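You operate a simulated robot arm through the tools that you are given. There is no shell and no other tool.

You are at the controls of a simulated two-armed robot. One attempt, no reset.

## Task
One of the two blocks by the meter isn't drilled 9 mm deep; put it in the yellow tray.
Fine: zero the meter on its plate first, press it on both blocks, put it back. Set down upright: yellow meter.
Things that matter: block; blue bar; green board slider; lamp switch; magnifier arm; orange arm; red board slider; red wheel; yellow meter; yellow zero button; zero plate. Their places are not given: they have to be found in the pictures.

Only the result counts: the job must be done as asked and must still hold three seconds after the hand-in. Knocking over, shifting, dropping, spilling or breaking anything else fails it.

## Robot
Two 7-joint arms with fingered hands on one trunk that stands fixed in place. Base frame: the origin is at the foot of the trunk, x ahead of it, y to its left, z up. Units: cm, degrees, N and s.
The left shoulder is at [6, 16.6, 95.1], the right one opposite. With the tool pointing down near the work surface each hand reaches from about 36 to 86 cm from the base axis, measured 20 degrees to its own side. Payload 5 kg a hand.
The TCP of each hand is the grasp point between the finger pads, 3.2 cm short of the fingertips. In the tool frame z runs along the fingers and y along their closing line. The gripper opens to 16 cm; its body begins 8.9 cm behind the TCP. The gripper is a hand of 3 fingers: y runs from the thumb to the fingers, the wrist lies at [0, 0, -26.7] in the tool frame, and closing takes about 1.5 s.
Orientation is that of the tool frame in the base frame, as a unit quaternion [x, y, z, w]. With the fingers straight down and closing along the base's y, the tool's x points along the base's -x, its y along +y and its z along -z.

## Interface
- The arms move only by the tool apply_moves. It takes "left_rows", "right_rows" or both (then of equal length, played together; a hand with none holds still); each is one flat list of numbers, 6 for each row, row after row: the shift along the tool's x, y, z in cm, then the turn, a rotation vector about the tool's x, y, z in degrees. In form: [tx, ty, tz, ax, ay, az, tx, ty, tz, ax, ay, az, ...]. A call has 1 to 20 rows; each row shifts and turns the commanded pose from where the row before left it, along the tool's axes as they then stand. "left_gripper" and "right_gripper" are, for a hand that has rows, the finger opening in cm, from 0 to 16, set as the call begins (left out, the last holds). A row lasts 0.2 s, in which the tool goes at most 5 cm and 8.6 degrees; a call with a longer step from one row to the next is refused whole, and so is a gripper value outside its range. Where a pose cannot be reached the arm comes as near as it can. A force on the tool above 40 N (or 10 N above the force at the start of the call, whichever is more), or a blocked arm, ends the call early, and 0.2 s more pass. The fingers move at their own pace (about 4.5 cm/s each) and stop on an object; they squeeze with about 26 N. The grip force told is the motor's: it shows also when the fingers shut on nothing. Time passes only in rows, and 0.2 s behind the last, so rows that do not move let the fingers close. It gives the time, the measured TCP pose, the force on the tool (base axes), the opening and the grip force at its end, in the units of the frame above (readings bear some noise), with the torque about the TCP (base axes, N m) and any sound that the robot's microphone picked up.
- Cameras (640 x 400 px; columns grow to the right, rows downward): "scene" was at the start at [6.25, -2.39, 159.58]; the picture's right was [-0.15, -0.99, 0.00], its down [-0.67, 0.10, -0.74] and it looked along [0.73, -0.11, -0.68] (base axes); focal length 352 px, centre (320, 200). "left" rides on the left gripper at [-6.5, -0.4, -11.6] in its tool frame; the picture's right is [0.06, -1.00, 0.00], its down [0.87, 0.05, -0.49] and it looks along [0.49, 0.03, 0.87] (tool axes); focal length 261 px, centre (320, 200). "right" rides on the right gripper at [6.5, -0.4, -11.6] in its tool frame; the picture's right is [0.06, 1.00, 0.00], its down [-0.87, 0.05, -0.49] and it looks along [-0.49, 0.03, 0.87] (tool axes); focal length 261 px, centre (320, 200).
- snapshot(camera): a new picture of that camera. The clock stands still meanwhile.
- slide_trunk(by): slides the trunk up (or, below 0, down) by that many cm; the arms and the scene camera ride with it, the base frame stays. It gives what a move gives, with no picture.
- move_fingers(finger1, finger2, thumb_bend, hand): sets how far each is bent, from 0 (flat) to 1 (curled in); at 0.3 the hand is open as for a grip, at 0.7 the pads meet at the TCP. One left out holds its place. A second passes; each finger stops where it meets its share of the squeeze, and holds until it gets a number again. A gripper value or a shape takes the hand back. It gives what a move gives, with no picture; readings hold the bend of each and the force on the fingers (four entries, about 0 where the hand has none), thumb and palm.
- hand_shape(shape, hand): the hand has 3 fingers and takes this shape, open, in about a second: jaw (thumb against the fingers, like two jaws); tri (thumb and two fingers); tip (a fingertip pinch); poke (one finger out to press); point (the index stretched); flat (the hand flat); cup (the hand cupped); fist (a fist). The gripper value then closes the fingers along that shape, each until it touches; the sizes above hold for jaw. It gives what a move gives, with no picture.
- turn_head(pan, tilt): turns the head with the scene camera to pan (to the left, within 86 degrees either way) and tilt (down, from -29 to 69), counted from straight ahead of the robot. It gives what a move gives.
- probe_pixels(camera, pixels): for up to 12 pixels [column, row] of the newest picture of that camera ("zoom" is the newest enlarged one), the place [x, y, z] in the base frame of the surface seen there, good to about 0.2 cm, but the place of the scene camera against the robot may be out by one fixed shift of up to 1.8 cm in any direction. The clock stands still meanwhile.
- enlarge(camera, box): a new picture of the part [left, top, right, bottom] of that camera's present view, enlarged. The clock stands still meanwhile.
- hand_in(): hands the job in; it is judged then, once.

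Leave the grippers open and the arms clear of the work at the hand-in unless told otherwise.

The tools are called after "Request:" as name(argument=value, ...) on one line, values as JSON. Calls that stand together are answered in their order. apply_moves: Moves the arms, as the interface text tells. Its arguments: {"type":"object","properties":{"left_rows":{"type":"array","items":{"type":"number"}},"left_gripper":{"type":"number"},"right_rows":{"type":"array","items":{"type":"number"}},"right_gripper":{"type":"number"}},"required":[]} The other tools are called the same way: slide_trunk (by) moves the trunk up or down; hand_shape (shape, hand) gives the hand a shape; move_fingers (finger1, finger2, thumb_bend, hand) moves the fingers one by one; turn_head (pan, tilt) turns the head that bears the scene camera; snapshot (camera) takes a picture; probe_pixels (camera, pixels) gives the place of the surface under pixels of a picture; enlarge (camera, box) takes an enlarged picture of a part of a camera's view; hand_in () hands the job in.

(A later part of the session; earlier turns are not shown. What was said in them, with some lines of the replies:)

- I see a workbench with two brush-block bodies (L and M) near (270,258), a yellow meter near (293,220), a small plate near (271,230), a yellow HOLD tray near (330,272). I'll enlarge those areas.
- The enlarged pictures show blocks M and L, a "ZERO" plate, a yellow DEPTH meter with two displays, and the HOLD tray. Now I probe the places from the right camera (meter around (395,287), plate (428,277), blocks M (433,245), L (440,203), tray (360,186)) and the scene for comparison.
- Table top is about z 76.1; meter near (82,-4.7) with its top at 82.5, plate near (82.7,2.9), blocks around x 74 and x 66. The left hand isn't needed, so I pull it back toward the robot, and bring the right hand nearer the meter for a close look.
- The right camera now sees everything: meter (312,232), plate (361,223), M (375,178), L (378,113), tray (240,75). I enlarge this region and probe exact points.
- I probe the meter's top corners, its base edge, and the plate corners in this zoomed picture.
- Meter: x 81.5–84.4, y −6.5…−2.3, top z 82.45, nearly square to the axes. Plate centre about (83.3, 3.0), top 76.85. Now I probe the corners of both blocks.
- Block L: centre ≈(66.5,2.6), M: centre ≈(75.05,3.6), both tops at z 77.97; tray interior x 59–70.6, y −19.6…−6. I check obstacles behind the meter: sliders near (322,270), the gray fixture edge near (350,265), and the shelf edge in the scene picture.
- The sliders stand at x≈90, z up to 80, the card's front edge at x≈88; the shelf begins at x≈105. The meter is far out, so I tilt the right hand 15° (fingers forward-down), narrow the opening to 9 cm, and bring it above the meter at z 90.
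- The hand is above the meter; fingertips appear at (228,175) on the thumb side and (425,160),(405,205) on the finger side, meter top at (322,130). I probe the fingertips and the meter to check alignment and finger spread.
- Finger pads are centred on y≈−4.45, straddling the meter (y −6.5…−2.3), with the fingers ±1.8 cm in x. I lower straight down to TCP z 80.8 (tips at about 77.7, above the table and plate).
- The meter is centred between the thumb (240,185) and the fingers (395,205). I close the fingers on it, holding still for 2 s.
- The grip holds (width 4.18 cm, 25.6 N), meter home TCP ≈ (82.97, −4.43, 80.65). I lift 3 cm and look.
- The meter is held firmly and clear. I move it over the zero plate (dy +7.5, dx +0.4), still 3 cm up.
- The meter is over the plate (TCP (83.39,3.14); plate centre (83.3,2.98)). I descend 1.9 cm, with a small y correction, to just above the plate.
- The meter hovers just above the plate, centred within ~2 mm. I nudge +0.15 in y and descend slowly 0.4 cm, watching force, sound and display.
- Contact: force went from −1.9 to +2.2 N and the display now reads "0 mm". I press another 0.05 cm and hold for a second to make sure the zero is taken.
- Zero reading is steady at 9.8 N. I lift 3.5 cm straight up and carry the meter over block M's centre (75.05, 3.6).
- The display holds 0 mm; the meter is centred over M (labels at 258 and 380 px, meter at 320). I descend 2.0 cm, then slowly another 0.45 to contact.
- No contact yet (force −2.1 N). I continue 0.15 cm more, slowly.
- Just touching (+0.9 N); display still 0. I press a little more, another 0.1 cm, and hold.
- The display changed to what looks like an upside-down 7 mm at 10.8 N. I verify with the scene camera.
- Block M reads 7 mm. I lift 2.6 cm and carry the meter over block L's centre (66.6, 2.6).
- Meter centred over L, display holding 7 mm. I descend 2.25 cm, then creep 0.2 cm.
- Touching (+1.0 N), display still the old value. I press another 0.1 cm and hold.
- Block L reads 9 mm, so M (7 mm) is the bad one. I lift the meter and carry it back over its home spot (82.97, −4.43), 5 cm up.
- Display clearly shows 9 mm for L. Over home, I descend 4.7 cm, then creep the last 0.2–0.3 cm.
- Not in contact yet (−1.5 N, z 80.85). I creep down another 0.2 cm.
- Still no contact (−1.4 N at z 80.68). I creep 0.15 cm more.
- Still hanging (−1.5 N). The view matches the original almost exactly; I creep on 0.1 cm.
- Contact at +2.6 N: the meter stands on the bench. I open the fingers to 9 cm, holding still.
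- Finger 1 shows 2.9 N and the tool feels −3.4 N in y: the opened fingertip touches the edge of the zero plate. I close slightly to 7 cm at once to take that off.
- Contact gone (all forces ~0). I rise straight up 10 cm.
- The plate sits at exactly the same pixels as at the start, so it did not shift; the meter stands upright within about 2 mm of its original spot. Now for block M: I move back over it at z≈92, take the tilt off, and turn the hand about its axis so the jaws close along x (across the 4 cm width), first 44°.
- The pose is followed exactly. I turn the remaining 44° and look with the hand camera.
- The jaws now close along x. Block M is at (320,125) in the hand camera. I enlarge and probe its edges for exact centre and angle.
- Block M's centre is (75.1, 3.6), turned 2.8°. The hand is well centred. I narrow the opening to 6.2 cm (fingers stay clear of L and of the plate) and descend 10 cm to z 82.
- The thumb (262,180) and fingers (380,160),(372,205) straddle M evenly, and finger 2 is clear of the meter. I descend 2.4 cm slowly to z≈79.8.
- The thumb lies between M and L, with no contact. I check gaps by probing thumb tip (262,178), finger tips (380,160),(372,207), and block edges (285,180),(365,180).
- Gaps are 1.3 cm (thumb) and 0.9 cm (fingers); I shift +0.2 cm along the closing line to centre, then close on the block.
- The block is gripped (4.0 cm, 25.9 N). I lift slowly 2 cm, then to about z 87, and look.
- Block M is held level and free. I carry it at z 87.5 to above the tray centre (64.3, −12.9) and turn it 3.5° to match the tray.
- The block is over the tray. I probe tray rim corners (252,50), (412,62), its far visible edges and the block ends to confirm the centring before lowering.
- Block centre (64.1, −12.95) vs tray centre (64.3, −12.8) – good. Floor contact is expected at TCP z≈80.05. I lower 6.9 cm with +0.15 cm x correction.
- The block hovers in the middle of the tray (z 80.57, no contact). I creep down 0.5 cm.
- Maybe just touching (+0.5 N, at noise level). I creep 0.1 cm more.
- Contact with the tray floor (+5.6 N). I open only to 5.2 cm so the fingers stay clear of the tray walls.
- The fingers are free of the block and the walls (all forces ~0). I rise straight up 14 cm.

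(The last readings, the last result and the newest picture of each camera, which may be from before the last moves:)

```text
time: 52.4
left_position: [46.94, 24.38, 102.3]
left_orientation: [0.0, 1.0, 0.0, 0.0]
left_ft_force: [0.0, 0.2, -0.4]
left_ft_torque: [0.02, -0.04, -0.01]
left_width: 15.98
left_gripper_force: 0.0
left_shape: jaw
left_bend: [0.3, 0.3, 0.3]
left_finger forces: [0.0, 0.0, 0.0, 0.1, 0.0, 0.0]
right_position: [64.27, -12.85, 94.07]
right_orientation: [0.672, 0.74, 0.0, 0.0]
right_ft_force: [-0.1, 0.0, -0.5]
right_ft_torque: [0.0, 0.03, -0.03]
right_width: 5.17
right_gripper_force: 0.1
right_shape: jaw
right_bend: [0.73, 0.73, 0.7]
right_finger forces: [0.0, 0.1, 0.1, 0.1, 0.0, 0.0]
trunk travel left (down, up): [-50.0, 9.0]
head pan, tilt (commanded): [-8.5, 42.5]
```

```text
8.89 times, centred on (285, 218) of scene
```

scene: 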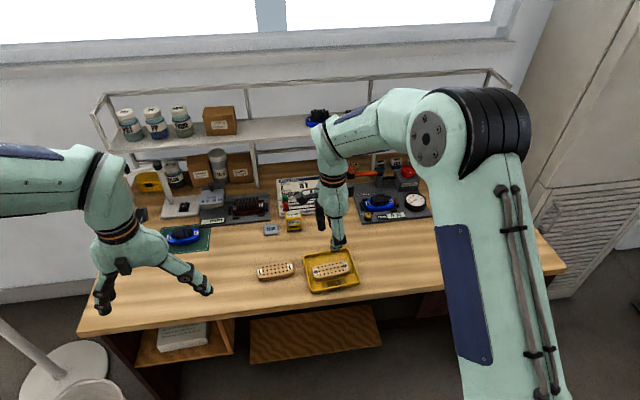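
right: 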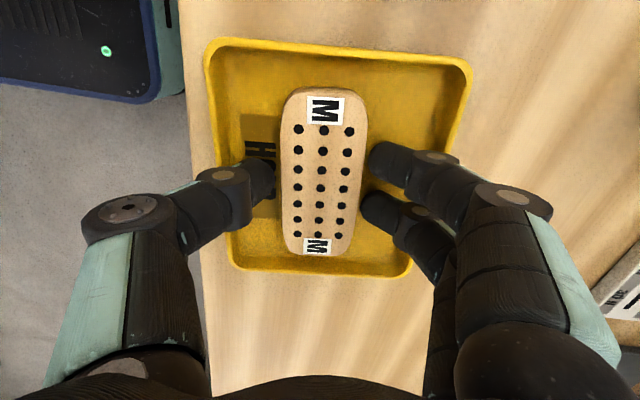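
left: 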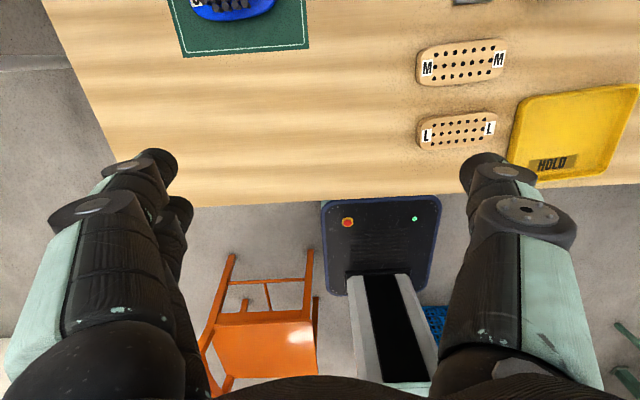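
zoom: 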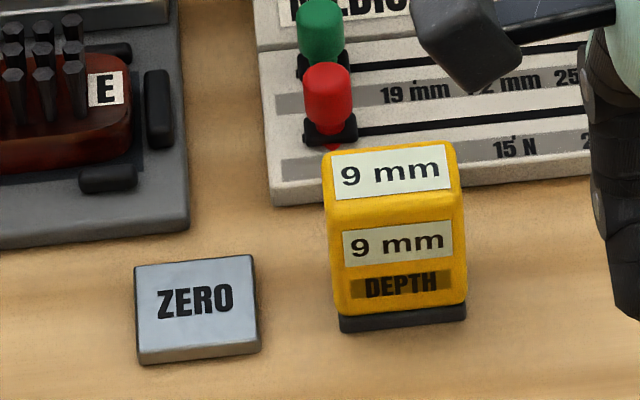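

Everything looks right: M in the tray, L untouched, plate and sliders unmoved, meter upright at its place. I raise the right hand further, pull it back clear of the work and open the gripper fully.

Request:
apply_moves(right_rows=[0, 0, -3.5, 0, 0, 0, 0, 0, -3.5, 0, 0, 0, -1.5, -2.65, 0, 0, 0, 0, -1.5, -2.65, 0, 0, 0, 0, -1.5, -2.65, 0, 0, 0, 0, -1.5, -2.65, 0, 0, 0, 0, 0, 0, 0, 0, 0, 0, 0, 0, 0, 0, 0, 0, 0, 0, 0, 0, 0, 0, 0, 0, 0, 0, 0, 0], right_gripper=16)

Request:
snapshot(camera="scene")

Request:
enlarge(camera="scene", box=[230, 160, 370, 300])

```text
time: 54.6
left_position: [46.94, 24.28, 102.24]
left_orientation: [0.0, 1.0, -0.001, 0.0]
left_ft_force: [-0.3, 0.3, 0.5]
left_ft_torque: [-0.02, 0.0, 0.03]
left_width: 15.98
left_gripper_force: 0.1
left_shape: jaw
left_bend: [0.3, 0.3, 0.3]
left_finger forces: [0.0, 0.0, 0.0, 0.0, 0.1, 0.0]
right_position: [54.33, -19.93, 101.01]
right_orientation: [0.672, 0.741, -0.001, 0.0]
right_ft_force: [0.2, -0.8, -0.6]
right_ft_torque: [0.03, 0.0, 0.0]
right_width: 15.98
right_gripper_force: 0.1
right_shape: jaw
right_bend: [0.3, 0.3, 0.3]
right_finger forces: [0.0, 0.0, 0.1, 0.0, 0.1, 0.0]
trunk travel left (down, up): [-50.0, 9.0]
head pan, tilt (commanded): [-8.5, 42.5]
```

```text
taken
```

scene: 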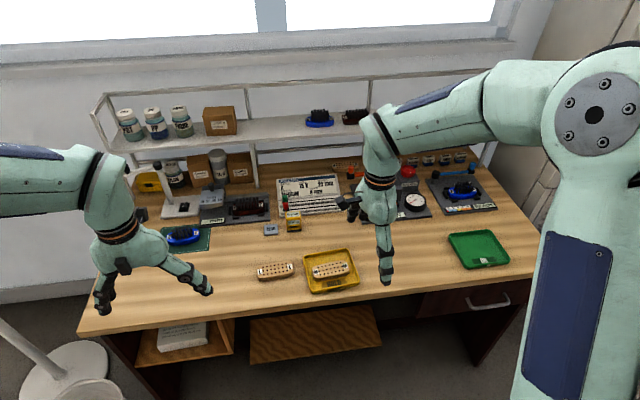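

```text
2.86 times, centred on (300, 230) of scene
```

zoom: 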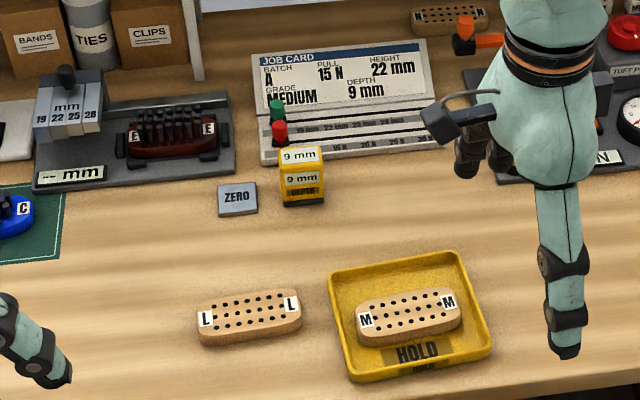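

L, plate, tray and job card sit at the same pixels as at the start; M lies flat in the HOLD tray; the meter stands upright at its place showing 9 mm; both hands are open and clear. I hand in.

Request:
hand_in()

```text
The job is handed in.
```

The job is done and handed in: block M measured 7 mm deep, not 9 mm, and is now in the yellow tray.

- **Measuring:** I pressed the meter on the zero plate until it read 0 mm. Pressed on the blocks, it then read 7 mm on M and 9 mm on L.
- **Putting back:** The meter is back upright, within about 2 mm of its original spot. L was left where it was.
- **One brush with the plate:** When I let go of the meter, a fingertip touched the edge of the zero plate with about 3 N. I closed the fingers at once. Pictures before and after show the plate in the same position.

Both grippers were open and the arms clear of the work at the hand-in. The tool only confirmed the hand-in; it did not say whether the job passed.
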